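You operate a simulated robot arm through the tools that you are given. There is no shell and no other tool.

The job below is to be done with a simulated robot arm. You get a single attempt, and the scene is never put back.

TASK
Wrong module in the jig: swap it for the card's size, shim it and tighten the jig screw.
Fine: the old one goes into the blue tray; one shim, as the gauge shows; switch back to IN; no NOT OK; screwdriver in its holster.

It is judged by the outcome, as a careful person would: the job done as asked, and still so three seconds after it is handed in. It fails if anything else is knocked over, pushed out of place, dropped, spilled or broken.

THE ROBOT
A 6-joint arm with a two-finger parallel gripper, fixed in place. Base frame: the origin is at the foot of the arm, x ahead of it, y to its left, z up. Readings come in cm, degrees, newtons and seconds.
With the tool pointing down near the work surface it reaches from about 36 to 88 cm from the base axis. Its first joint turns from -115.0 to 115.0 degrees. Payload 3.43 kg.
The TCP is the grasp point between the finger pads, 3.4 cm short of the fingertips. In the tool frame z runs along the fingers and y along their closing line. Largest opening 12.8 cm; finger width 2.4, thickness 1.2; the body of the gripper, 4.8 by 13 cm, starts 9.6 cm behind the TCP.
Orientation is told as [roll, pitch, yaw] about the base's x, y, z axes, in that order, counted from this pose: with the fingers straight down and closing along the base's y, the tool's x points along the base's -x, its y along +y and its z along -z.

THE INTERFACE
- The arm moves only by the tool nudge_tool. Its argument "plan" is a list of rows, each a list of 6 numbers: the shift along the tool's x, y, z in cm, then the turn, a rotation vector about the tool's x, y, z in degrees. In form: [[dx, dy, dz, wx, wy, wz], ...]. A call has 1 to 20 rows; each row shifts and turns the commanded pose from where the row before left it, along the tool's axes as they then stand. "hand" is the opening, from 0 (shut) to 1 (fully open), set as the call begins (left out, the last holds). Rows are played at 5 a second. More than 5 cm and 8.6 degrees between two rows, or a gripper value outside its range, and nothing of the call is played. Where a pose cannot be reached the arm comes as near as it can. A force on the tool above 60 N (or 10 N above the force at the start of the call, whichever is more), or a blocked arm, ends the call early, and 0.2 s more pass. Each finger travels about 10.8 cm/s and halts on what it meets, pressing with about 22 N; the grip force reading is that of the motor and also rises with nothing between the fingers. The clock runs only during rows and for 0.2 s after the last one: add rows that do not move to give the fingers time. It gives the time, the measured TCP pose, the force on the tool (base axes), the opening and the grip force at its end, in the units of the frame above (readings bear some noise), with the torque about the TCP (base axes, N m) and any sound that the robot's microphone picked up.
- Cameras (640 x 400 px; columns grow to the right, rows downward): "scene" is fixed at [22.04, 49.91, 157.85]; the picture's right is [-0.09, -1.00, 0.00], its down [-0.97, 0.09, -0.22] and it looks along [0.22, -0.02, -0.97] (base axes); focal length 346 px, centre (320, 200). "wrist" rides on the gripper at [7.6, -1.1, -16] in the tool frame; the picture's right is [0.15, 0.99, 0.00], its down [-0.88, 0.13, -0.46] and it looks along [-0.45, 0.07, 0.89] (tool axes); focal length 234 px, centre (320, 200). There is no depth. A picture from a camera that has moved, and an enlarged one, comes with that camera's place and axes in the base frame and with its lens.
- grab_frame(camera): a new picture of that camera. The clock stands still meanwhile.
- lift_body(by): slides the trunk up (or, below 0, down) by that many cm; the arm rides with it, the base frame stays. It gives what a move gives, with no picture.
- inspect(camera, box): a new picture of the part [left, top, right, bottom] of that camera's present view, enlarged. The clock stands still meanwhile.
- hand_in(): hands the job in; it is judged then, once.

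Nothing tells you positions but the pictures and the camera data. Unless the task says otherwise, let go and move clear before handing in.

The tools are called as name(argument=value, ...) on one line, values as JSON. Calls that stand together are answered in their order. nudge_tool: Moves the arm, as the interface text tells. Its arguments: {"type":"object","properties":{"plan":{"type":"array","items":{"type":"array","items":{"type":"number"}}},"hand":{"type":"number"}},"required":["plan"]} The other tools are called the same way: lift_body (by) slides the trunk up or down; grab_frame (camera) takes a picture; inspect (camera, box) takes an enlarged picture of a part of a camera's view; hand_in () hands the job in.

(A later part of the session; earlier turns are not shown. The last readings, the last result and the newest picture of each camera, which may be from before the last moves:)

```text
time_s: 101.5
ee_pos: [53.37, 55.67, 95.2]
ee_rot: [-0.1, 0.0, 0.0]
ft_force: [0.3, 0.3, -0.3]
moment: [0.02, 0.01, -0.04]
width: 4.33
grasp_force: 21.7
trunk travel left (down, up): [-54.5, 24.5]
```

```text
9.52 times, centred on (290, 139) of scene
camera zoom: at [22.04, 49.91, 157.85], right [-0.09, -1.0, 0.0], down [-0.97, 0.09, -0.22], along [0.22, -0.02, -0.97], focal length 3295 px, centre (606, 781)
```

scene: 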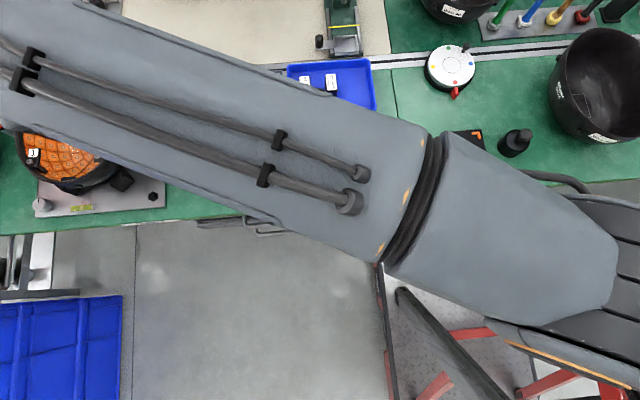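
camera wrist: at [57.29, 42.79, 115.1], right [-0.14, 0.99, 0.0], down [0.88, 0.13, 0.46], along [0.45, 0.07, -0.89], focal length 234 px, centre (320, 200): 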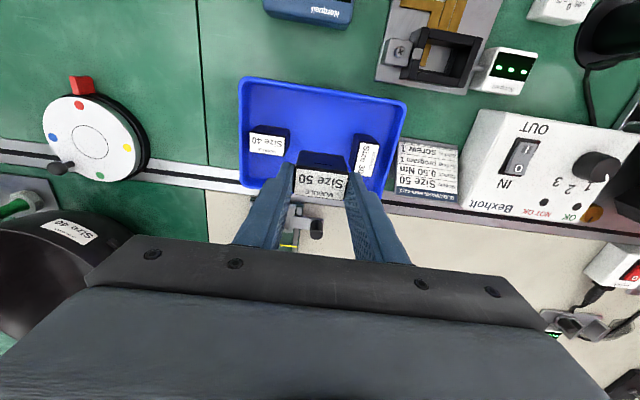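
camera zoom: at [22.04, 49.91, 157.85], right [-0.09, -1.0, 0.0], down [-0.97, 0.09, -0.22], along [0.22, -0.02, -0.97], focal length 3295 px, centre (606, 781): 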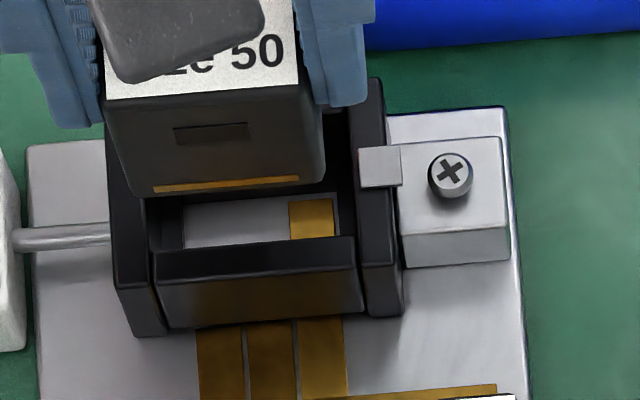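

nudge_tool(plan=[[0, -0.2, 0.4, 0, 0, 0], [0, 0, 0.7, 0, 0, 0], [0, 0, 0.7, 0, 0, 0], [0, 0, 0, 0, 0, 0]])

inspect(camera="wrist", box=[280, 115, 360, 185])

inspect(camera="scene", box=[265, 118, 315, 160])

```text
time_s: 102.5
ee_pos: [53.47, 55.4, 93.42]
ee_rot: [0.0, 0.1, 0.0]
ft_force: [-0.6, 0.8, -0.8]
moment: [-0.03, 0.01, 0.0]
width: 4.31
grasp_force: 21.7
trunk travel left (down, up): [-54.5, 24.5]
```

```text
5.71 times, centred on (320, 150) of wrist
camera zoom: at [45.73, 54.49, 109.44], right [-0.15, 0.99, 0.0], down [0.88, 0.13, 0.46], along [0.45, 0.07, -0.89], focal length 1338 px, centre (320, 486)
```

zoom: 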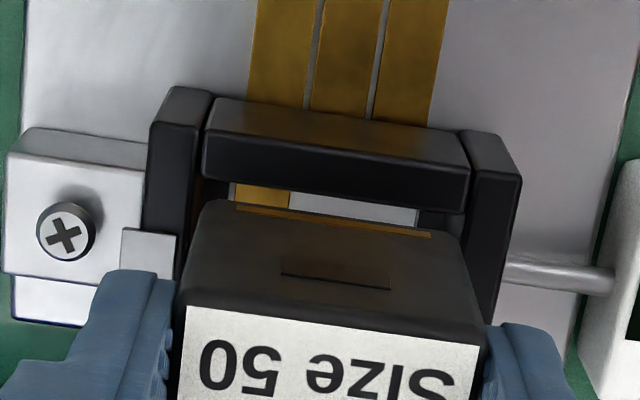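

```text
9.52 times, centred on (290, 139) of scene
camera zoom: at [22.04, 49.91, 157.85], right [-0.09, -1.0, 0.0], down [-0.97, 0.09, -0.22], along [0.22, -0.02, -0.97], focal length 3295 px, centre (606, 781)
```

zoom: 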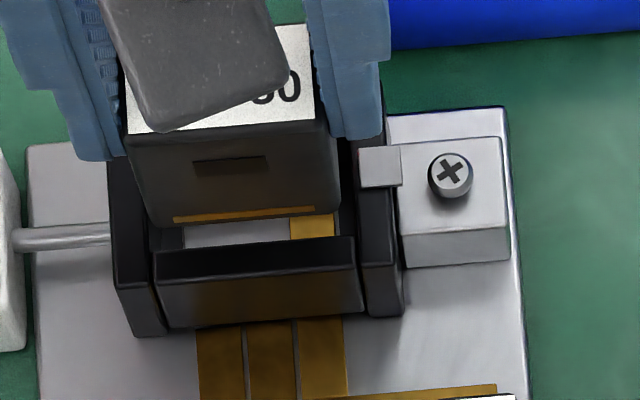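

nudge_tool(plan=[[0, -0.05, 0.3, 0, 0, 0], [0, 0, 0.3, 0, 0, 0], [0, 0, 0.3, 0, 0, 0], [0, 0, 0.3, 0, 0, 0], [0, 0, 0, 0, 0, 0]])

inspect(camera="wrist", box=[280, 115, 360, 185])

inspect(camera="scene", box=[265, 118, 315, 160])

```text
time_s: 103.7
ee_pos: [53.4, 55.41, 92.4]
ee_rot: [0.0, 0.0, 0.0]
ft_force: [-0.4, -0.1, 2.3]
moment: [-0.02, 0.03, 0.01]
width: 4.33
grasp_force: 21.9
trunk travel left (down, up): [-54.5, 24.5]
```

```text
5.71 times, centred on (320, 150) of wrist
camera zoom: at [45.73, 54.42, 108.27], right [-0.15, 0.99, 0.0], down [0.88, 0.13, 0.46], along [0.45, 0.07, -0.89], focal length 1338 px, centre (320, 486)
```

zoom: 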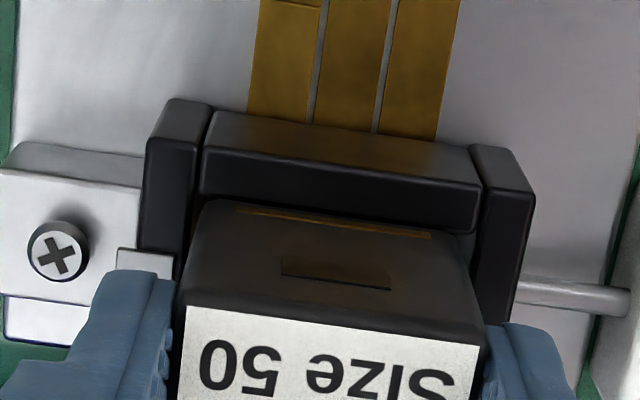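

```text
9.52 times, centred on (290, 139) of scene
camera zoom: at [22.04, 49.91, 157.85], right [-0.09, -1.0, 0.0], down [-0.97, 0.09, -0.22], along [0.22, -0.02, -0.97], focal length 3295 px, centre (606, 781)
```

zoom: 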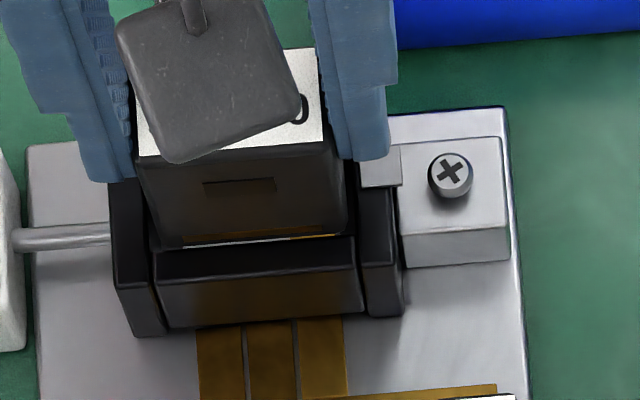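

nudge_tool(plan=[[0, 0, 0.15, 0, 0, 0], [0, 0, 0.15, 0, 0, 0], [0, 0, 0, 0, 0, 0]])

```text
time_s: 104.5
ee_pos: [53.43, 55.36, 92.2]
ee_rot: [0.1, -0.2, -0.2]
ft_force: [2.7, 0.1, 16.1]
moment: [-0.04, 0.08, -0.01]
width: 4.37
grasp_force: 21.9
trunk travel left (down, up): [-54.5, 24.5]
```

The front-bottom edge is catching the front wall, as the torque shows. I'll lift slightly, shift +x by 1.5 mm and retry.

nudge_tool(plan=[[0, 0, -0.5, 0, 0, 0], [-0.15, 0, 0, 0, 0, 0], [0, 0, 0.2, 0, 0, 0], [0, 0, 0.2, 0, 0, 0], [0, 0, 0.15, 0, 0, 0], [0, 0, 0.15, 0, 0, 0], [0, 0, 0, 0, 0, 0]])

```text
time_s: 106.1
ee_pos: [53.63, 55.47, 91.75]
ee_rot: [-0.1, 0.0, 0.0]
ft_force: [0.2, 0.2, -0.1]
moment: [-0.02, 0.01, 0.02]
width: 4.32
grasp_force: 22.0
trunk travel left (down, up): [-54.5, 24.5]
```

It has entered the cavity. Continuing down until the fingertips are just above the clamp tab.

nudge_tool(plan=[[0, 0, 0.25, 0, 0, 0], [0, 0, 0.25, 0, 0, 0], [0, 0, 0.25, 0, 0, 0], [0, 0, 0.25, 0, 0, 0], [0, 0, 0, 0, 0, 0]])

inspect(camera="wrist", box=[260, 115, 380, 215])

inspect(camera="scene", box=[240, 118, 320, 170])

```text
time_s: 107.3
ee_pos: [53.58, 55.27, 90.73]
ee_rot: [0.0, 0.0, 0.0]
ft_force: [2.3, -1.0, 0.2]
moment: [-0.02, -0.09, -0.01]
width: 4.34
grasp_force: 21.8
trunk travel left (down, up): [-54.5, 24.5]
```

```text
4.00 times, centred on (320, 165) of wrist
camera zoom: at [45.9, 54.39, 106.69], right [-0.15, 0.99, 0.0], down [0.88, 0.13, 0.46], along [0.45, 0.07, -0.89], focal length 937 px, centre (320, 340)
```

zoom: 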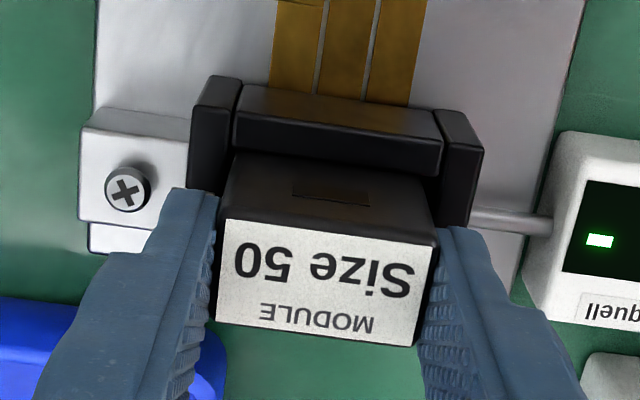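

```text
7.69 times, centred on (280, 144) of scene
camera zoom: at [22.04, 49.91, 157.85], right [-0.09, -1.0, 0.0], down [-0.97, 0.09, -0.22], along [0.22, -0.02, -0.97], focal length 2661 px, centre (628, 631)
```

zoom: 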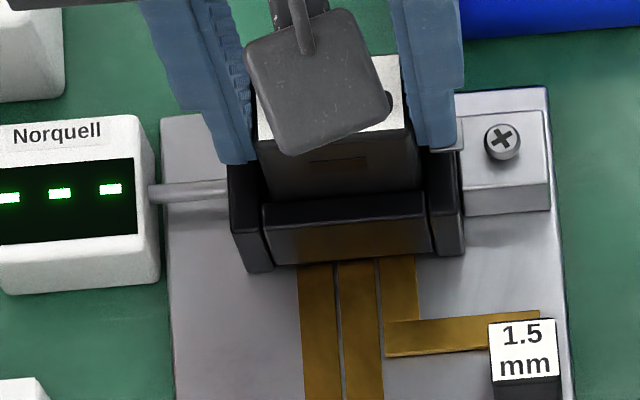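

nudge_tool(plan=[[0, 0, 0.15, 0, 0, 0], [0, 0, 0.15, 0, 0, 0], [0, 0, 0.15, 0, 0, 0], [0, 0, 0, 0, 0, 0]])

```text
time_s: 108.3
ee_pos: [53.73, 55.44, 90.4]
ee_rot: [0.0, -0.1, 0.1]
ft_force: [-1.0, -0.4, -0.9]
moment: [0.02, -0.03, -0.01]
width: 4.29
grasp_force: 21.3
trunk travel left (down, up): [-54.5, 24.5]
```

nudge_tool(plan=[[0, 0, 0.1, 0, 0, 0], [0, 0, 0.1, 0, 0, 0], [0, 0, 0, 0, 0, 0]])

inspect(camera="scene", box=[240, 118, 320, 170])

```text
time_s: 109.1
ee_pos: [53.64, 55.37, 90.18]
ee_rot: [0.0, 0.0, 0.0]
ft_force: [0.0, -0.6, -0.7]
moment: [-0.01, -0.02, 0.0]
width: 4.29
grasp_force: 22.4
trunk travel left (down, up): [-54.5, 24.5]
```

```text
7.69 times, centred on (280, 144) of scene
camera zoom: at [22.04, 49.91, 157.85], right [-0.09, -1.0, 0.0], down [-0.97, 0.09, -0.22], along [0.22, -0.02, -0.97], focal length 2661 px, centre (628, 631)
```

zoom: 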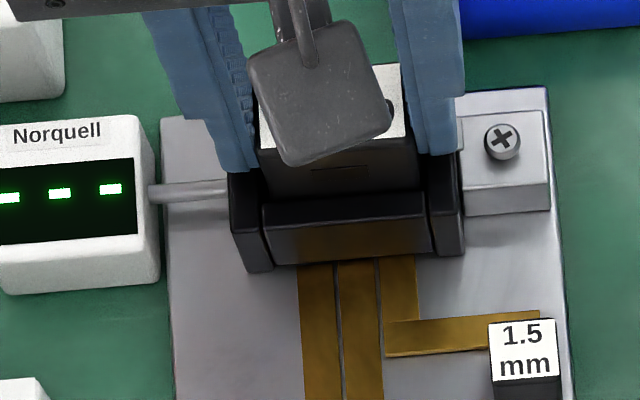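

nudge_tool(plan=[[0, 0, 0.1, 0, 0, 0], [0, 0, 0.1, 0, 0, 0], [0, 0, 0, 0, 0, 0]])

```text
time_s: 109.9
ee_pos: [53.52, 55.46, 89.99]
ee_rot: [0.0, 0.0, 0.0]
ft_force: [-0.4, 0.5, -1.1]
moment: [0.0, -0.04, 0.0]
width: 4.34
grasp_force: 22.2
trunk travel left (down, up): [-54.5, 24.5]
```

nudge_tool(plan=[[0, 0, 0.1, 0, 0, 0], [0, 0, 0.1, 0, 0, 0], [0, 0, 0, 0, 0, 0]])

inspect(camera="scene", box=[225, 118, 320, 185])

```text
time_s: 110.7
ee_pos: [53.69, 55.32, 89.83]
ee_rot: [0.0, 0.1, 0.1]
ft_force: [0.4, -0.2, -0.3]
moment: [0.01, 0.0, 0.01]
width: 4.32
grasp_force: 22.4
trunk travel left (down, up): [-54.5, 24.5]
```

```text
5.97 times, centred on (272, 152) of scene
camera zoom: at [22.04, 49.91, 157.85], right [-0.09, -1.0, 0.0], down [-0.97, 0.09, -0.22], along [0.22, -0.02, -0.97], focal length 2066 px, centre (604, 490)
```

zoom: 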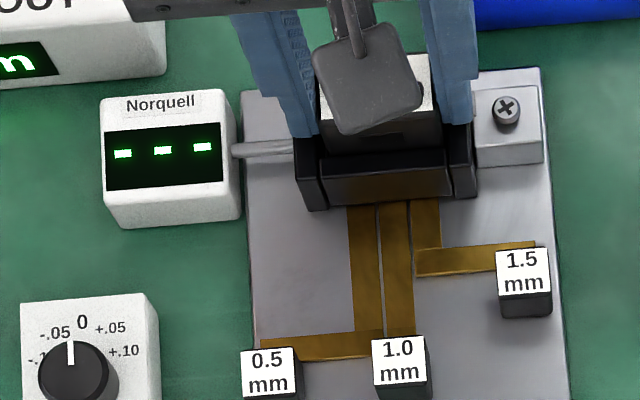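

nudge_tool(plan=[[0, 0, 0.1, 0, 0, 0], [0, 0, 0.1, 0, 0, 0], [0, 0, 0, 0, 0, 0]])

```text
time_s: 111.5
ee_pos: [53.67, 55.39, 89.63]
ee_rot: [0.0, 0.0, 0.0]
ft_force: [-0.2, -0.8, 1.8]
moment: [-0.11, -0.01, 0.0]
width: 4.28
grasp_force: 22.0
trunk travel left (down, up): [-54.5, 24.5]
```

The module is essentially at its seat, with a fingertip just brushing the tab. Releasing.

nudge_tool(plan=[[0, 0, -0.1, 0, 0, 0], [0, 0, 0, 0, 0, 0]])

nudge_tool(plan=[[0, 0, 0, 0, 0, 0], [0, 0, 0, 0, 0, 0], [0, 0, 0, 0, 0, 0]], hand=0.45)

inspect(camera="scene", box=[225, 118, 320, 185])

inspect(camera="wrist", box=[260, 115, 380, 215])

```text
time_s: 112.1
ee_pos: [53.59, 55.33, 89.58]
ee_rot: [0.0, 0.1, 0.1]
ft_force: [0.7, -0.9, -1.9]
moment: [-0.01, -0.05, 0.01]
width: 4.34
grasp_force: 22.3
trunk travel left (down, up): [-54.5, 24.5]
```

```text
time_s: 112.9
ee_pos: [53.66, 55.31, 89.73]
ee_rot: [-0.1, 0.0, 0.0]
ft_force: [-0.6, -0.7, -0.8]
moment: [-0.01, 0.01, 0.02]
width: 5.76
grasp_force: 0.0
trunk travel left (down, up): [-54.5, 24.5]
```

```text
5.97 times, centred on (272, 152) of scene
camera zoom: at [22.04, 49.91, 157.85], right [-0.09, -1.0, 0.0], down [-0.97, 0.09, -0.22], along [0.22, -0.02, -0.97], focal length 2066 px, centre (604, 490)
```

zoom: 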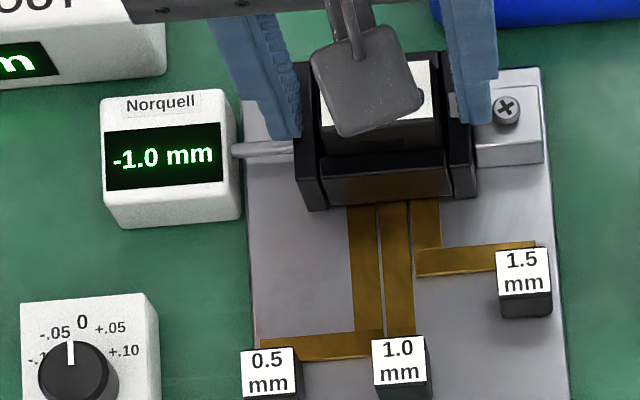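

```text
4.00 times, centred on (320, 165) of wrist
camera zoom: at [45.89, 54.41, 105.61], right [-0.15, 0.99, 0.0], down [0.88, 0.13, 0.46], along [0.45, 0.07, -0.89], focal length 937 px, centre (320, 340)
```

zoom: 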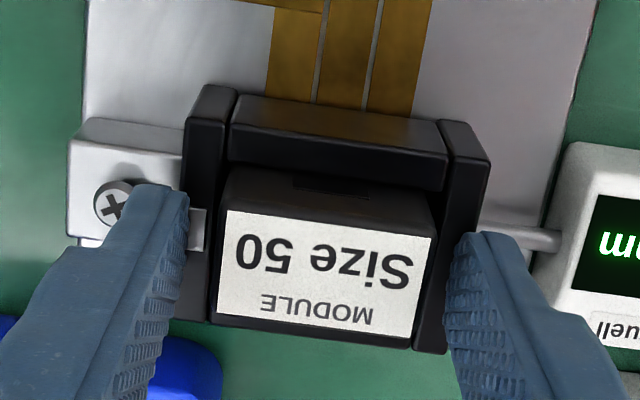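

The module is seated and the gauge reads −1.0 mm with the 1.5 mm shim still in. That means the 0.5 mm shim is needed instead. I'll lift off and move above the 1.5 mm shim's tab to pull it out.

nudge_tool(plan=[[0, 0, -1, 0, 0, 0], [0, 0, -2.5, 0, 0, 0], [0, 0, -3.5, 0, 0, 0], [2, -1.5, 0, 0, 0, 0], [2, -1.5, 0, 0, 0, 0], [2.1, -1.45, 0, 0, 0, 0], [0, 0, 0, 0, 0, 0]], hand=0.4)

inspect(camera="wrist", box=[230, 70, 410, 220])

inspect(camera="scene", box=[225, 110, 345, 200])

```text
time_s: 114.5
ee_pos: [47.49, 50.89, 96.75]
ee_rot: [0.0, -0.1, 0.0]
ft_force: [0.3, 0.5, -0.7]
moment: [0.01, 0.01, -0.01]
width: 5.12
grasp_force: 0.0
trunk travel left (down, up): [-54.5, 24.5]
```

```text
2.67 times, centred on (320, 145) of wrist
camera zoom: at [39.78, 49.94, 112.66], right [-0.15, 0.99, 0.0], down [0.88, 0.13, 0.46], along [0.45, 0.07, -0.89], focal length 624 px, centre (320, 347)
```

zoom: 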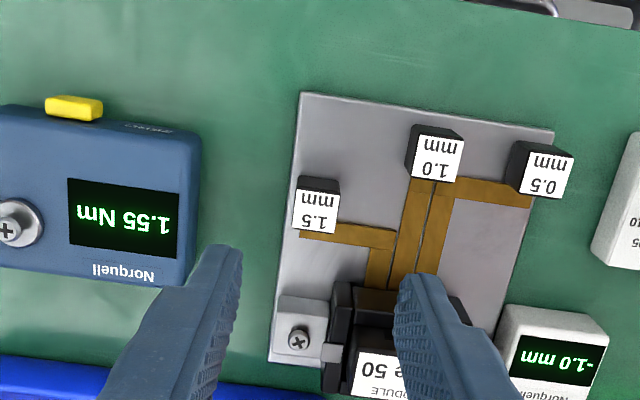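

```text
4.44 times, centred on (285, 155) of scene
camera zoom: at [22.04, 49.91, 157.85], right [-0.09, -1.0, 0.0], down [-0.97, 0.09, -0.22], along [0.22, -0.02, -0.97], focal length 1538 px, centre (476, 400)
```

zoom: 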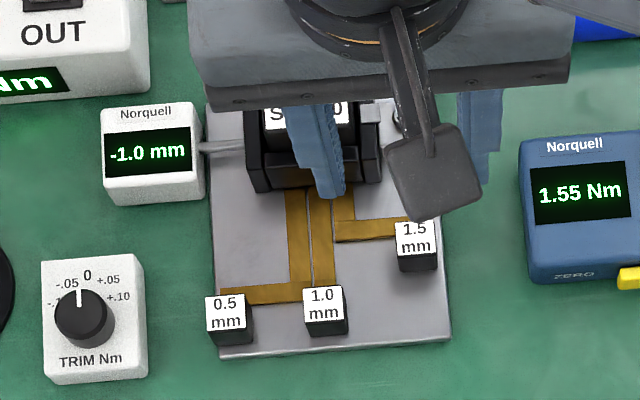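

nudge_tool(plan=[[0.03, 0.05, 2.5, 0, 0, 0], [0, 0, 2.5, 0, 0, 0], [0, 0, 2.5, 0, 0, 0], [0, 0, 1, 0, 0, 0], [0, 0, 0, 0, 0, 0]], hand=0.34)

inspect(camera="wrist", box=[250, 100, 390, 210])

inspect(camera="scene", box=[265, 125, 345, 185])

```text
time_s: 115.7
ee_pos: [47.42, 50.96, 88.15]
ee_rot: [0.0, 0.0, 0.0]
ft_force: [-0.2, 0.0, 0.3]
moment: [0.0, 0.0, -0.03]
width: 4.35
grasp_force: 0.1
trunk travel left (down, up): [-54.5, 24.5]
```

```text
3.64 times, centred on (320, 155) of wrist
camera zoom: at [39.78, 50.02, 104.09], right [-0.15, 0.99, 0.0], down [0.88, 0.13, 0.46], along [0.45, 0.07, -0.89], focal length 852 px, centre (320, 364)
```

zoom: 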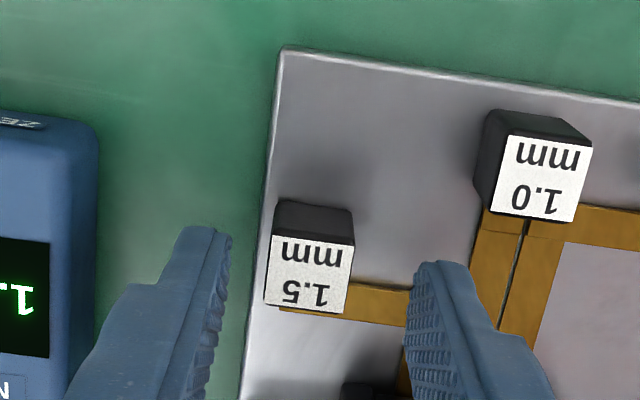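

```text
6.67 times, centred on (305, 155) of scene
camera zoom: at [22.04, 49.91, 157.85], right [-0.09, -1.0, 0.0], down [-0.97, 0.09, -0.22], along [0.22, -0.02, -0.97], focal length 2307 px, centre (420, 500)
```

zoom: 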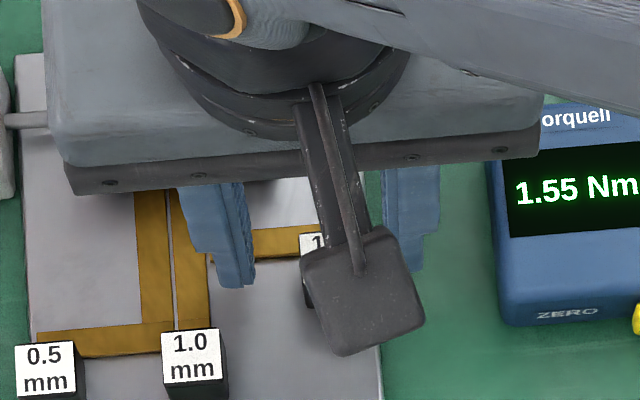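

nudge_tool(plan=[[-0.05, -0.15, 0.8, 0, 0, 0], [0, 0, 0.8, 0, 0, 0], [0, 0, 0.6, 0, 0, 0], [0, 0, 0, 0, 0, 0]])

inspect(camera="wrist", box=[250, 100, 390, 210])

```text
time_s: 116.7
ee_pos: [47.56, 51.0, 86.42]
ee_rot: [0.5, -0.4, 0.0]
ft_force: [-3.7, -4.6, 52.4]
moment: [1.04, -0.24, 0.09]
width: 4.14
grasp_force: 0.1
trunk travel left (down, up): [-54.5, 24.5]
```

```text
3.64 times, centred on (320, 155) of wrist
camera zoom: at [39.77, 49.85, 102.36], right [-0.15, 0.99, 0.01], down [0.88, 0.13, 0.46], along [0.46, 0.07, -0.89], focal length 852 px, centre (320, 364)
```

zoom: 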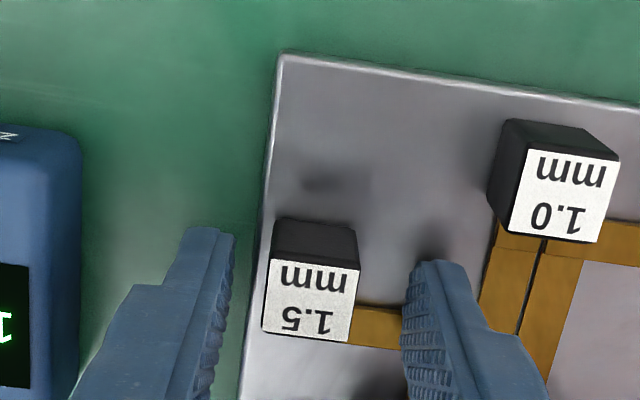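

The fingertips touched the strip, so the plate surface is near z 83, higher than I'd estimated. I'll back up to just above it.

nudge_tool(plan=[[0, 0, -0.4, 0, 0, 0], [0, 0, -0.4, 0, 0, 0], [0, 0, 0, 0, 0, 0]])

inspect(camera="wrist", box=[250, 100, 390, 210])

```text
time_s: 117.5
ee_pos: [47.5, 50.76, 86.51]
ee_rot: [-0.1, 0.1, 0.1]
ft_force: [0.2, 3.5, 8.1]
moment: [0.32, -0.06, 0.02]
width: 4.53
grasp_force: 1.7
trunk travel left (down, up): [-54.5, 24.5]
```

```text
3.64 times, centred on (320, 155) of wrist
camera zoom: at [39.76, 49.85, 102.52], right [-0.15, 0.99, 0.0], down [0.88, 0.13, 0.45], along [0.45, 0.06, -0.89], focal length 852 px, centre (320, 364)
```

zoom: 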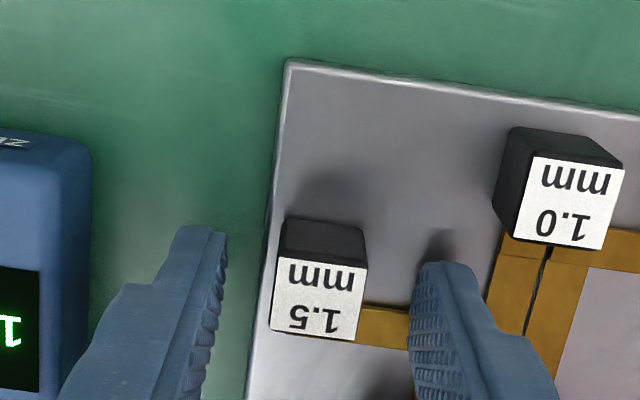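

nudge_tool(plan=[[0, 0, -0.1, 0, 0, 0], [0, 0, 0, 0, 0, 0], [0, 0, 0, 0, 0, 0]])

inspect(camera="wrist", box=[250, 100, 390, 210])

```text
time_s: 118.3
ee_pos: [47.51, 50.87, 86.76]
ee_rot: [0.0, 0.0, 0.0]
ft_force: [0.5, -0.5, -0.3]
moment: [0.0, 0.01, 0.03]
width: 4.35
grasp_force: 0.0
trunk travel left (down, up): [-54.5, 24.5]
```

```text
3.64 times, centred on (320, 155) of wrist
camera zoom: at [39.83, 49.85, 102.74], right [-0.15, 0.99, 0.0], down [0.88, 0.13, 0.46], along [0.45, 0.07, -0.89], focal length 852 px, centre (320, 364)
```

zoom: 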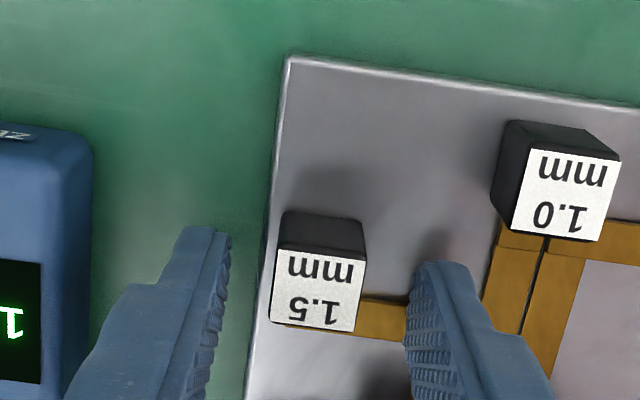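

nudge_tool(plan=[[0.45, 0, 0, 0, 0, 0], [0, 0, 0, 0, 0, 0]])

nudge_tool(plan=[[0, 0, 0, 0, 0, 0], [0, 0, 0, 0, 0, 0], [0, 0, 0, 0, 0, 0], [0, 0, 0, 0, 0, 0]], hand=0)

inspect(camera="wrist", box=[250, 100, 390, 210])

```text
time_s: 118.9
ee_pos: [47.08, 50.85, 86.86]
ee_rot: [-0.1, 0.1, -0.1]
ft_force: [0.4, 0.6, -0.3]
moment: [-0.02, -0.01, 0.01]
width: 4.37
grasp_force: 0.0
trunk travel left (down, up): [-54.5, 24.5]
```

```text
time_s: 119.9
ee_pos: [46.98, 50.61, 86.93]
ee_rot: [-0.1, 0.1, 0.1]
ft_force: [-0.1, -28.1, 2.1]
moment: [-0.62, -0.33, -0.03]
width: 1.94
grasp_force: 44.7
trunk travel left (down, up): [-54.5, 24.5]
```

```text
3.64 times, centred on (320, 155) of wrist
camera zoom: at [39.35, 49.74, 102.79], right [-0.15, 0.99, 0.0], down [0.88, 0.13, 0.45], along [0.45, 0.06, -0.89], focal length 852 px, centre (320, 364)
```

zoom: 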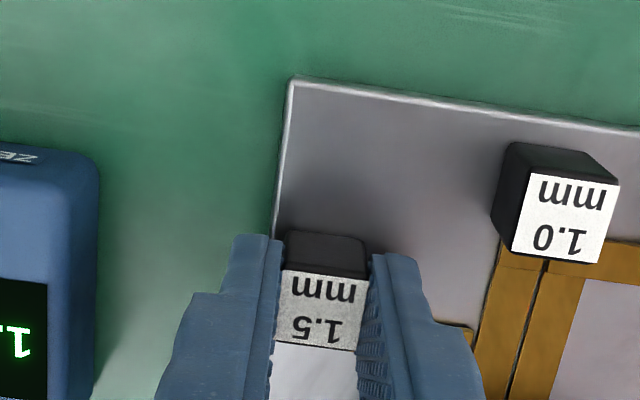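

Gripped, but with a 28 N sideways load because the shim is guided in its slot. I'll relieve it by shifting −y.

nudge_tool(plan=[[0, -0.15, 0, 0, 0, 0], [0, -0.12, 0, 0, 0, 0], [0, 0, 0, 0, 0, 0], [0, 0, 0, 0, 0, 0]])

```text
time_s: 120.9
ee_pos: [47.02, 50.69, 86.75]
ee_rot: [0.1, 0.1, 0.0]
ft_force: [0.2, -3.5, -6.5]
moment: [-0.13, 0.58, -0.03]
width: 1.87
grasp_force: 45.2
trunk travel left (down, up): [-54.5, 24.5]
```

nudge_tool(plan=[[0.2, 0, 0, 0, 0, 0], [0.3, 0, 0, 0, 0, 0], [0, 0, 0, 0, 0, 0]])

inspect(camera="scene", box=[225, 110, 345, 200])

```text
time_s: 121.7
ee_pos: [46.57, 50.73, 86.8]
ee_rot: [-0.1, 0.1, -0.1]
ft_force: [-1.0, 2.5, -8.8]
moment: [0.08, -0.25, 0.03]
width: 1.91
grasp_force: 45.3
trunk travel left (down, up): [-54.5, 24.5]
```

```text
4.44 times, centred on (285, 155) of scene
camera zoom: at [22.04, 49.91, 157.85], right [-0.09, -1.0, 0.0], down [-0.97, 0.09, -0.22], along [0.22, -0.02, -0.97], focal length 1538 px, centre (476, 400)
```

zoom: 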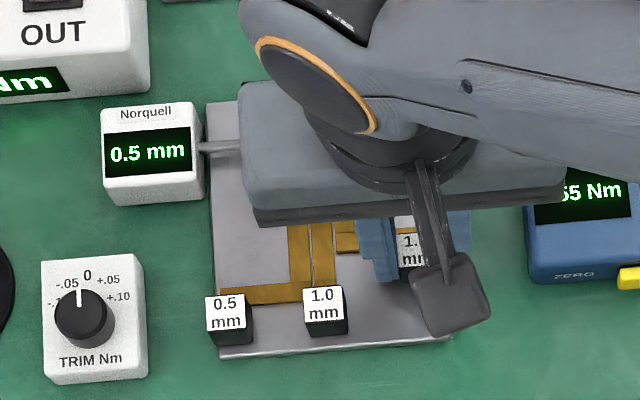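

The gauge now shows 0.5 mm, which confirms the 0.5 mm shim is needed. I'll pull the 1.5 shim the rest of the way back to its parked position.

nudge_tool(plan=[[0.4, 0, 0, 0, 0, 0], [0.4, 0, 0, 0, 0, 0], [0.4, 0, 0, 0, 0, 0], [0.4, 0, 0, 0, 0, 0], [0.4, 0, 0, 0, 0, 0], [0.4, 0, 0, 0, 0, 0], [0, 0, 0, 0, 0, 0]])

inspect(camera="scene", box=[225, 110, 345, 200])

inspect(camera="wrist", box=[250, 70, 410, 210])

```text
time_s: 123.3
ee_pos: [44.1, 50.63, 86.92]
ee_rot: [-0.1, -0.1, 0.1]
ft_force: [1.8, 15.8, -5.0]
moment: [0.36, -0.17, 0.02]
width: 1.89
grasp_force: 44.8
trunk travel left (down, up): [-54.5, 24.5]
```

```text
4.44 times, centred on (285, 155) of scene
camera zoom: at [22.04, 49.91, 157.85], right [-0.09, -1.0, 0.0], down [-0.97, 0.09, -0.22], along [0.22, -0.02, -0.97], focal length 1538 px, centre (476, 400)
```

zoom: 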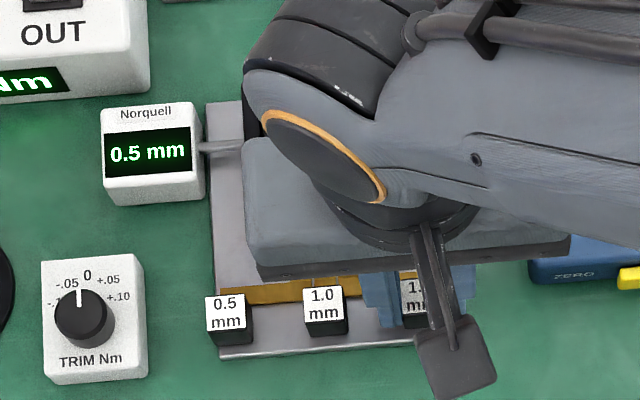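

```text
2.86 times, centred on (330, 140) of wrist
camera zoom: at [36.46, 49.68, 102.78], right [-0.15, 0.99, 0.0], down [0.88, 0.13, 0.46], along [0.45, 0.07, -0.89], focal length 669 px, centre (291, 371)
```

zoom: 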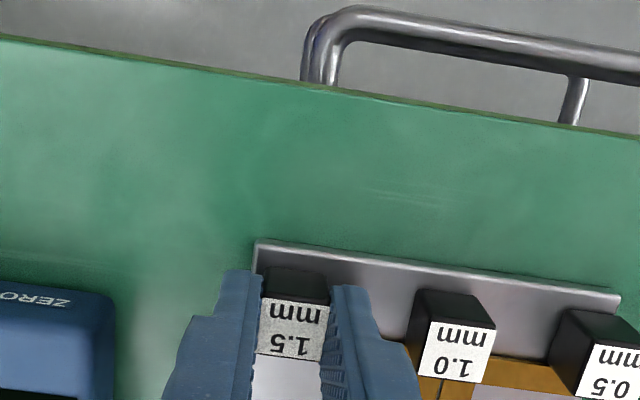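

The 1.5 mm shim is back in line with the parked ones. I'll relieve the side load, release and rise.

nudge_tool(plan=[[0, 0.17, 0, 0, 0, 0], [0, 0, 0, 0, 0, 0], [0, 0, 0, 0, 0, 0]])

nudge_tool(plan=[[0, 0, 0, 0, 0, 0], [0, 0, 0, 0, 0, 0], [0, 0, 0, 0, 0, 0]], hand=0.3)

nudge_tool(plan=[[0, 0, -1, 0, 0, 0], [0, 0, -2, 0, 0, 0], [0, 0, -3, 0, 0, 0], [0, 0, 0, 0, 0, 0]])

inspect(camera="wrist", box=[230, 70, 410, 220])

```text
time_s: 124.1
ee_pos: [44.22, 50.71, 86.83]
ee_rot: [-0.1, 0.0, 0.0]
ft_force: [0.2, 3.4, 0.4]
moment: [0.12, -0.09, 0.05]
width: 1.9
grasp_force: 45.5
trunk travel left (down, up): [-54.5, 24.5]
```

```text
time_s: 124.9
ee_pos: [44.26, 50.71, 86.88]
ee_rot: [0.0, -0.1, 0.1]
ft_force: [-0.5, -0.6, -0.5]
moment: [-0.02, -0.01, 0.0]
width: 3.86
grasp_force: 0.1
trunk travel left (down, up): [-54.5, 24.5]
```

```text
time_s: 125.9
ee_pos: [44.29, 50.8, 92.97]
ee_rot: [0.0, 0.0, 0.0]
ft_force: [-0.6, 0.3, -0.4]
moment: [-0.02, -0.02, 0.01]
width: 3.86
grasp_force: 0.0
trunk travel left (down, up): [-54.5, 24.5]
```

```text
2.67 times, centred on (320, 145) of wrist
camera zoom: at [36.49, 49.87, 108.8], right [-0.15, 0.99, 0.0], down [0.88, 0.13, 0.46], along [0.45, 0.07, -0.89], focal length 624 px, centre (320, 347)
```

zoom: 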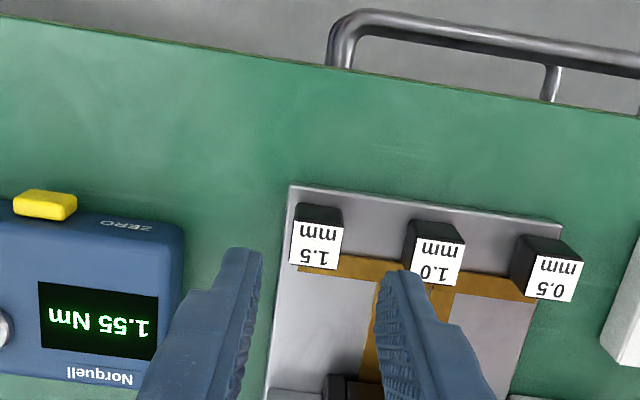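

Now to the 0.5 mm shim's tab at about (44.1, 60.2).

nudge_tool(plan=[[0.1, 3.1, 0, 0, 0, 0], [0, 3.1, 0, 0, 0, 0], [0, 3.1, 0, 0, 0, 0], [0, 0, 3, 0, 0, 0], [0, 0, 0, 0, 0, 0], [0, 0, 0, 0, 0, 0]])

inspect(camera="wrist", box=[250, 90, 390, 210])

inspect(camera="scene", box=[225, 110, 345, 200])

```text
time_s: 127.3
ee_pos: [44.11, 60.07, 89.9]
ee_rot: [0.0, 0.1, 0.0]
ft_force: [-0.5, 0.5, 0.0]
moment: [0.0, 0.03, 0.0]
width: 3.85
grasp_force: 0.0
trunk travel left (down, up): [-54.5, 24.5]
```

```text
3.33 times, centred on (320, 150) of wrist
camera zoom: at [36.41, 59.13, 105.72], right [-0.15, 0.99, 0.0], down [0.88, 0.13, 0.46], along [0.45, 0.07, -0.89], focal length 781 px, centre (320, 367)
```

zoom: 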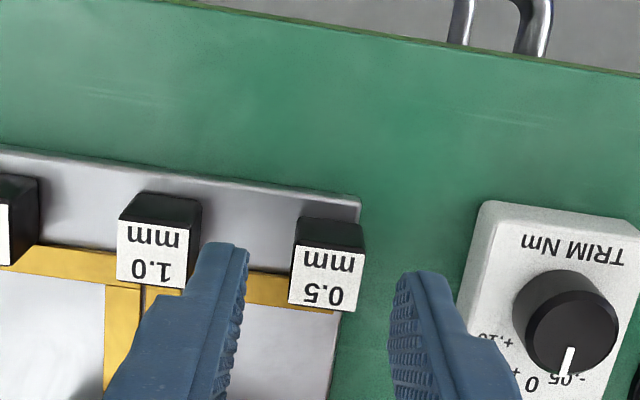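

```text
4.44 times, centred on (285, 155) of scene
camera zoom: at [22.04, 49.91, 157.85], right [-0.09, -1.0, 0.0], down [-0.97, 0.09, -0.22], along [0.22, -0.02, -0.97], focal length 1538 px, centre (476, 400)
```

zoom: 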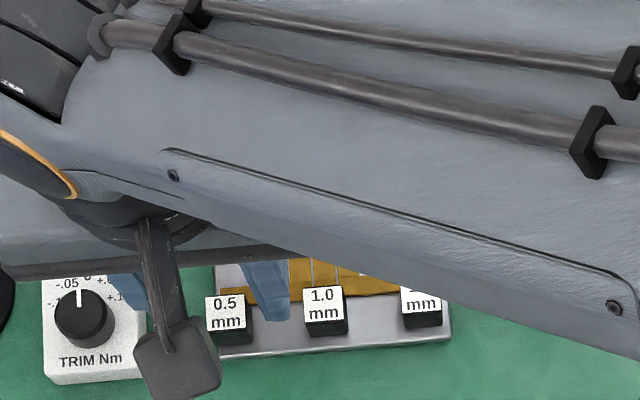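

nudge_tool(plan=[[0, 0.1, 1.2, 0, 0, 0], [0, 0, 1.0, 0, 0, 0], [0, 0, 0.8, 0, 0, 0], [0, 0, 0, 0, 0, 0], [0, 0, 0, 0, 0, 0]])

inspect(camera="wrist", box=[250, 90, 390, 210])

```text
time_s: 128.5
ee_pos: [44.07, 60.24, 86.89]
ee_rot: [0.0, 0.0, 0.1]
ft_force: [0.6, 0.2, -0.2]
moment: [-0.01, -0.01, 0.03]
width: 3.84
grasp_force: 0.1
trunk travel left (down, up): [-54.5, 24.5]
```

```text
3.33 times, centred on (320, 150) of wrist
camera zoom: at [36.4, 59.2, 102.79], right [-0.15, 0.99, 0.0], down [0.88, 0.13, 0.46], along [0.45, 0.07, -0.89], focal length 781 px, centre (320, 367)
```

zoom: 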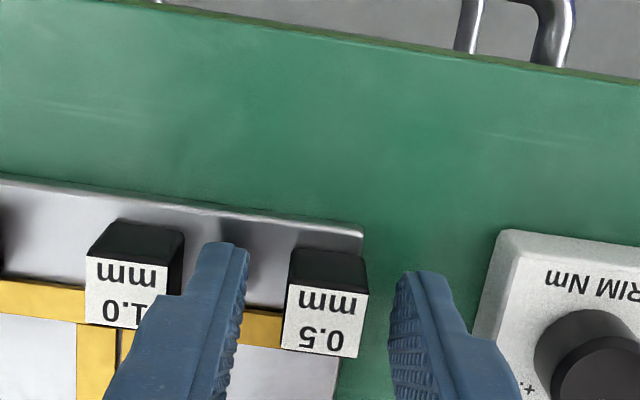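

nudge_tool(plan=[[0, 0, 0, 0, 0, 0], [0, 0, 0, 0, 0, 0], [0, 0, 0, 0, 0, 0], [0, 0, 0, 0, 0, 0]], hand=0)

inspect(camera="wrist", box=[250, 90, 390, 210])

```text
time_s: 129.5
ee_pos: [44.06, 60.38, 86.91]
ee_rot: [0.0, -0.1, 0.0]
ft_force: [1.2, 10.4, -1.6]
moment: [0.21, -0.17, 0.0]
width: 1.87
grasp_force: 45.0
trunk travel left (down, up): [-54.5, 24.5]
```

```text
3.33 times, centred on (320, 150) of wrist
camera zoom: at [36.38, 59.28, 102.79], right [-0.15, 0.99, 0.0], down [0.88, 0.13, 0.46], along [0.45, 0.07, -0.89], focal length 781 px, centre (320, 367)
```

zoom: 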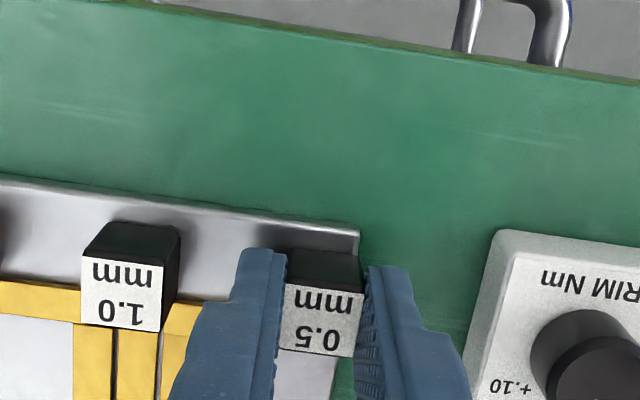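

nudge_tool(plan=[[0, 0.11, 0, 0, 0, 0], [0, 0, 0, 0, 0, 0], [-0.3, -0.015, 0, 0, 0, 0], [-0.4, -0.02, 0, 0, 0, 0], [-0.4, -0.02, 0, 0, 0, 0], [0, 0, 0, 0, 0, 0]])

inspect(camera="scene", box=[225, 110, 345, 200])

```text
time_s: 130.9
ee_pos: [45.18, 60.22, 86.89]
ee_rot: [0.0, 0.0, -0.1]
ft_force: [0.3, 7.9, 0.6]
moment: [0.19, 0.39, 0.01]
width: 1.91
grasp_force: 44.8
trunk travel left (down, up): [-54.5, 24.5]
```

```text
4.44 times, centred on (285, 155) of scene
camera zoom: at [22.04, 49.91, 157.85], right [-0.09, -1.0, 0.0], down [-0.97, 0.09, -0.22], along [0.22, -0.02, -0.97], focal length 1538 px, centre (476, 400)
```

zoom: 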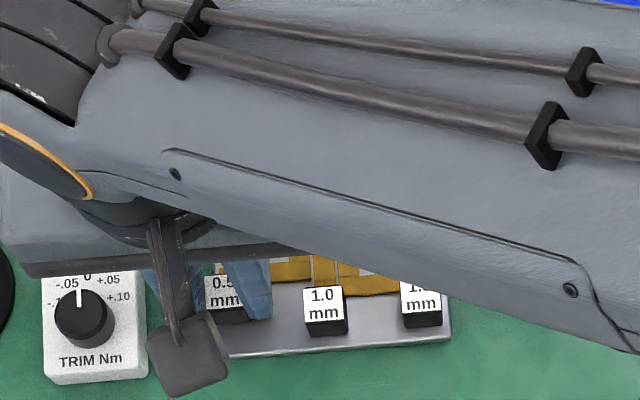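

nudge_tool(plan=[[-0.4, 0.02, 0, 0, 0, 0], [-0.4, 0, 0, 0, 0, 0], [-0.4, 0, 0, 0, 0, 0], [-0.4, 0, 0, 0, 0, 0], [0, 0, 0, 0, 0, 0]])

inspect(camera="wrist", box=[230, 70, 410, 220])

inspect(camera="scene", box=[225, 110, 345, 200])

```text
time_s: 132.1
ee_pos: [46.8, 60.28, 86.85]
ee_rot: [-0.1, 0.0, 0.0]
ft_force: [0.6, 9.5, 0.7]
moment: [0.23, -0.12, -0.04]
width: 1.88
grasp_force: 44.6
trunk travel left (down, up): [-54.5, 24.5]
```

```text
2.67 times, centred on (320, 145) of wrist
camera zoom: at [39.07, 59.29, 102.79], right [-0.15, 0.99, 0.0], down [0.88, 0.13, 0.46], along [0.45, 0.07, -0.89], focal length 624 px, centre (320, 347)
```

zoom: 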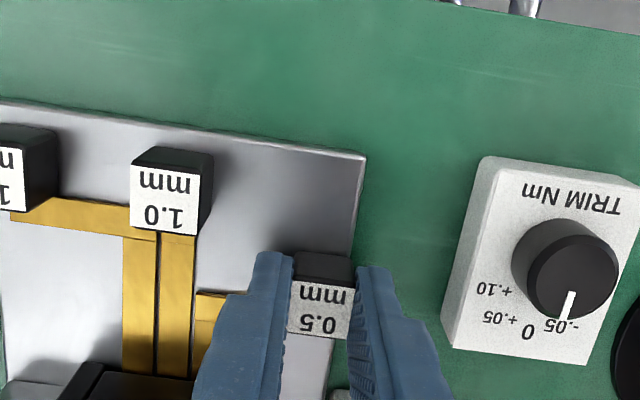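

```text
4.44 times, centred on (285, 155) of scene
camera zoom: at [22.04, 49.91, 157.85], right [-0.09, -1.0, 0.0], down [-0.97, 0.09, -0.22], along [0.22, -0.02, -0.97], focal length 1538 px, centre (476, 400)
```

zoom: 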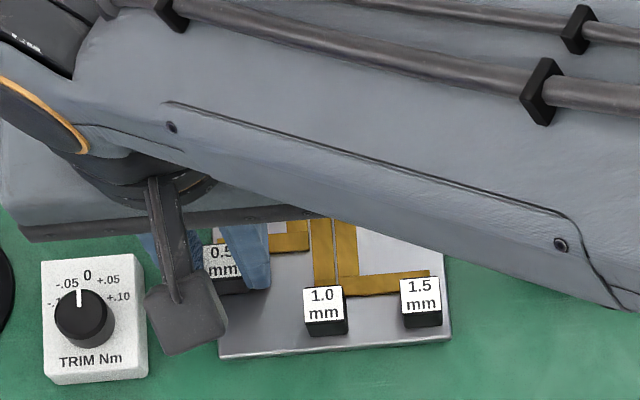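

nudge_tool(plan=[[-0.2, 0.08, 0, 0, 0, 0], [0, 0, 0, 0, 0, 0], [0, 0, 0, 0, 0, 0]])

grab_frame(camera="wrist")

```text
time_s: 132.9
ee_pos: [47.08, 60.28, 86.85]
ee_rot: [0.0, 0.0, -0.1]
ft_force: [-0.3, 1.7, 0.5]
moment: [0.09, 0.08, 0.04]
width: 1.91
grasp_force: 45.1
trunk travel left (down, up): [-54.5, 24.5]
```

```text
taken
camera wrist: at [39.33, 59.31, 102.8], right [-0.15, 0.99, 0.0], down [0.88, 0.13, 0.46], along [0.45, 0.07, -0.89], focal length 234 px, centre (320, 200)
```

wrist: 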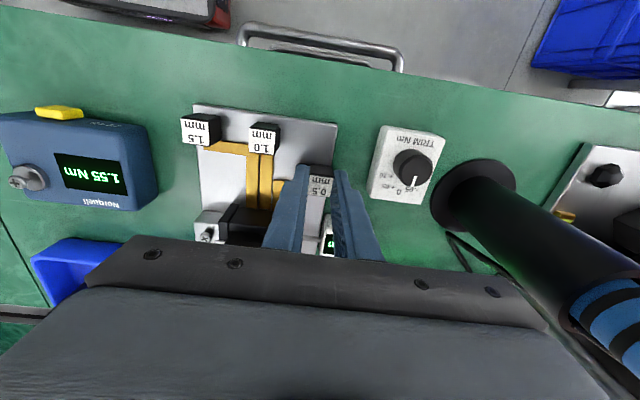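

inspect(camera="wrist", box=[300, 210, 360, 260])

inspect(camera="scene", box=[200, 110, 320, 200])

```text
8.00 times, centred on (330, 235) of wrist
camera zoom: at [39.33, 59.31, 102.8], right [-0.15, 0.99, 0.0], down [0.88, 0.13, 0.46], along [0.45, 0.07, -0.89], focal length 1873 px, centre (240, -80)
```

zoom: 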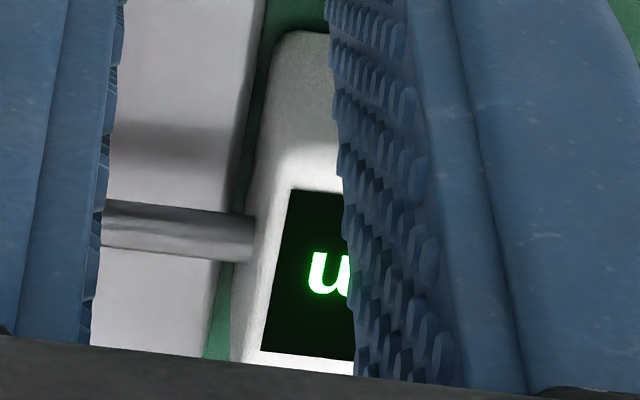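

```text
4.44 times, centred on (260, 155) of scene
camera zoom: at [22.04, 49.91, 157.85], right [-0.09, -1.0, 0.0], down [-0.97, 0.09, -0.22], along [0.22, -0.02, -0.97], focal length 1538 px, centre (587, 400)
```

zoom: 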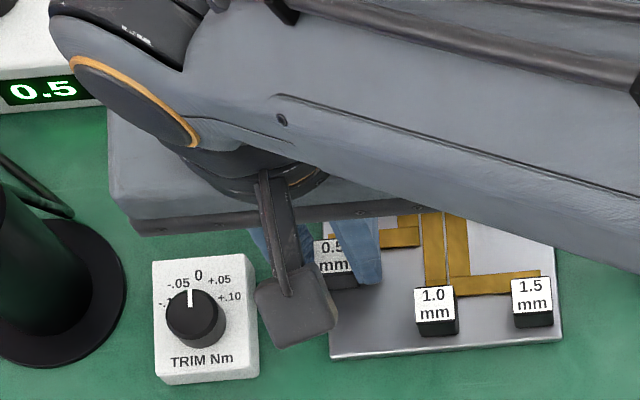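

I'll release the 0.5 tab, rise and check the gauge.

nudge_tool(plan=[[0, 0, 0, 0, 0, 0], [0, 0, 0, 0, 0, 0], [0, 0, 0, 0, 0, 0]], hand=0.3)

nudge_tool(plan=[[0, 0, -1, 0, 0, 0], [0, 0, -2.5, 0, 0, 0], [0, 0, -4, 0, 0, 0], [0, 0, -4, 0, 0, 0], [2, -4, 0, 0, 0, 0], [2, -4, 0, 0, 0, 0], [0, 0, 0, 0, 0, 0]])

grab_frame(camera="wrist")

inspect(camera="wrist", box=[270, 80, 430, 220])

```text
time_s: 133.7
ee_pos: [47.0, 60.29, 86.85]
ee_rot: [0.0, 0.1, 0.0]
ft_force: [-0.8, -0.1, -0.3]
moment: [0.01, -0.01, -0.02]
width: 3.84
grasp_force: 0.1
trunk travel left (down, up): [-54.5, 24.5]
```

```text
time_s: 135.3
ee_pos: [42.96, 52.23, 98.36]
ee_rot: [0.0, 0.0, 0.0]
ft_force: [-0.7, -0.2, -1.2]
moment: [0.0, 0.01, -0.03]
width: 3.8
grasp_force: 0.1
trunk travel left (down, up): [-54.5, 24.5]
```

```text
taken
camera wrist: at [35.3, 51.26, 114.23], right [-0.15, 0.99, 0.0], down [0.88, 0.13, 0.46], along [0.45, 0.07, -0.89], focal length 234 px, centre (320, 200)
```

wrist: 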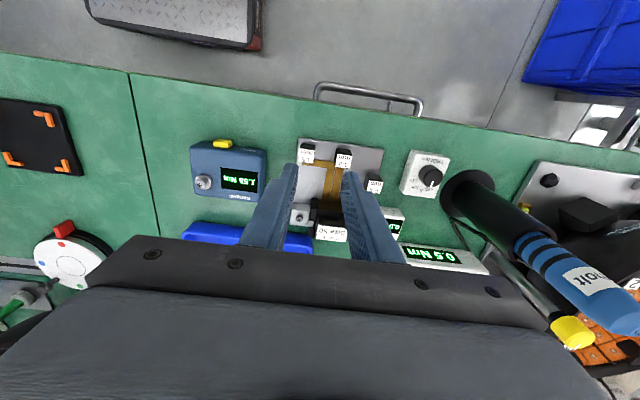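

```text
2.86 times, centred on (350, 150) of wrist
camera zoom: at [35.3, 51.26, 114.23], right [-0.15, 0.99, 0.0], down [0.88, 0.13, 0.46], along [0.45, 0.07, -0.89], focal length 669 px, centre (234, 343)
```

zoom: 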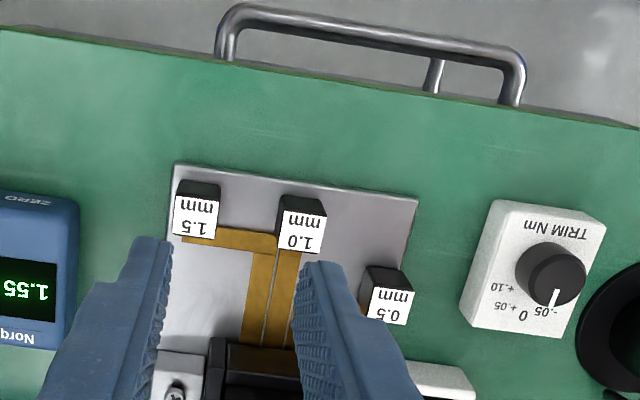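

nudge_tool(plan=[[3, -2, -2, 0, 0, 0], [3, -2, -2, 0, 0, 0], [2, -2, -2, 0, 0, 0], [0, 0, 0, 0, 0, 0]], hand=0)

inspect(camera="wrist", box=[280, 140, 440, 260])

inspect(camera="scene", box=[200, 90, 340, 195])

```text
time_s: 136.3
ee_pos: [34.99, 46.32, 104.5]
ee_rot: [0.0, -0.1, 0.0]
ft_force: [-0.2, 0.0, -0.8]
moment: [-0.03, 0.02, 0.04]
width: 0.0
grasp_force: 21.9
trunk travel left (down, up): [-54.5, 24.5]
```

```text
3.33 times, centred on (360, 200) of wrist
camera zoom: at [27.25, 45.3, 120.32], right [-0.15, 0.99, 0.0], down [0.88, 0.13, 0.46], along [0.45, 0.07, -0.89], focal length 781 px, centre (187, 200)
```

zoom: 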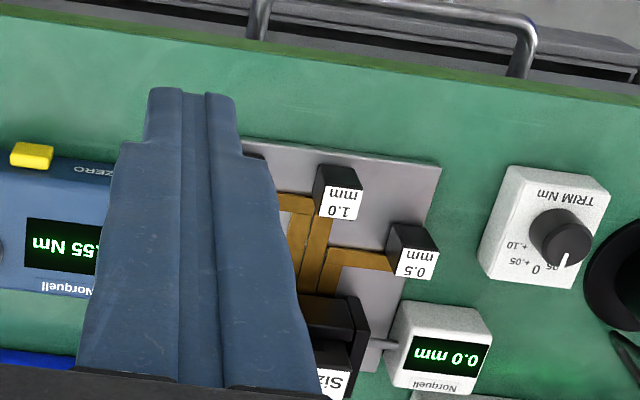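

```text
3.81 times, centred on (270, 142) of scene
camera zoom: at [22.04, 49.91, 157.85], right [-0.09, -1.0, 0.0], down [-0.97, 0.09, -0.22], along [0.22, -0.02, -0.97], focal length 1318 px, centre (510, 419)
```

zoom: 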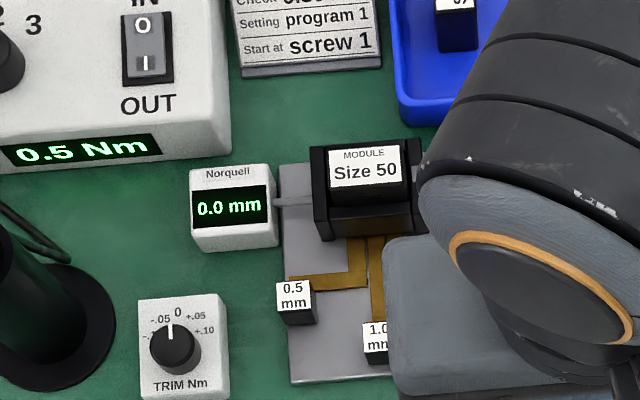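

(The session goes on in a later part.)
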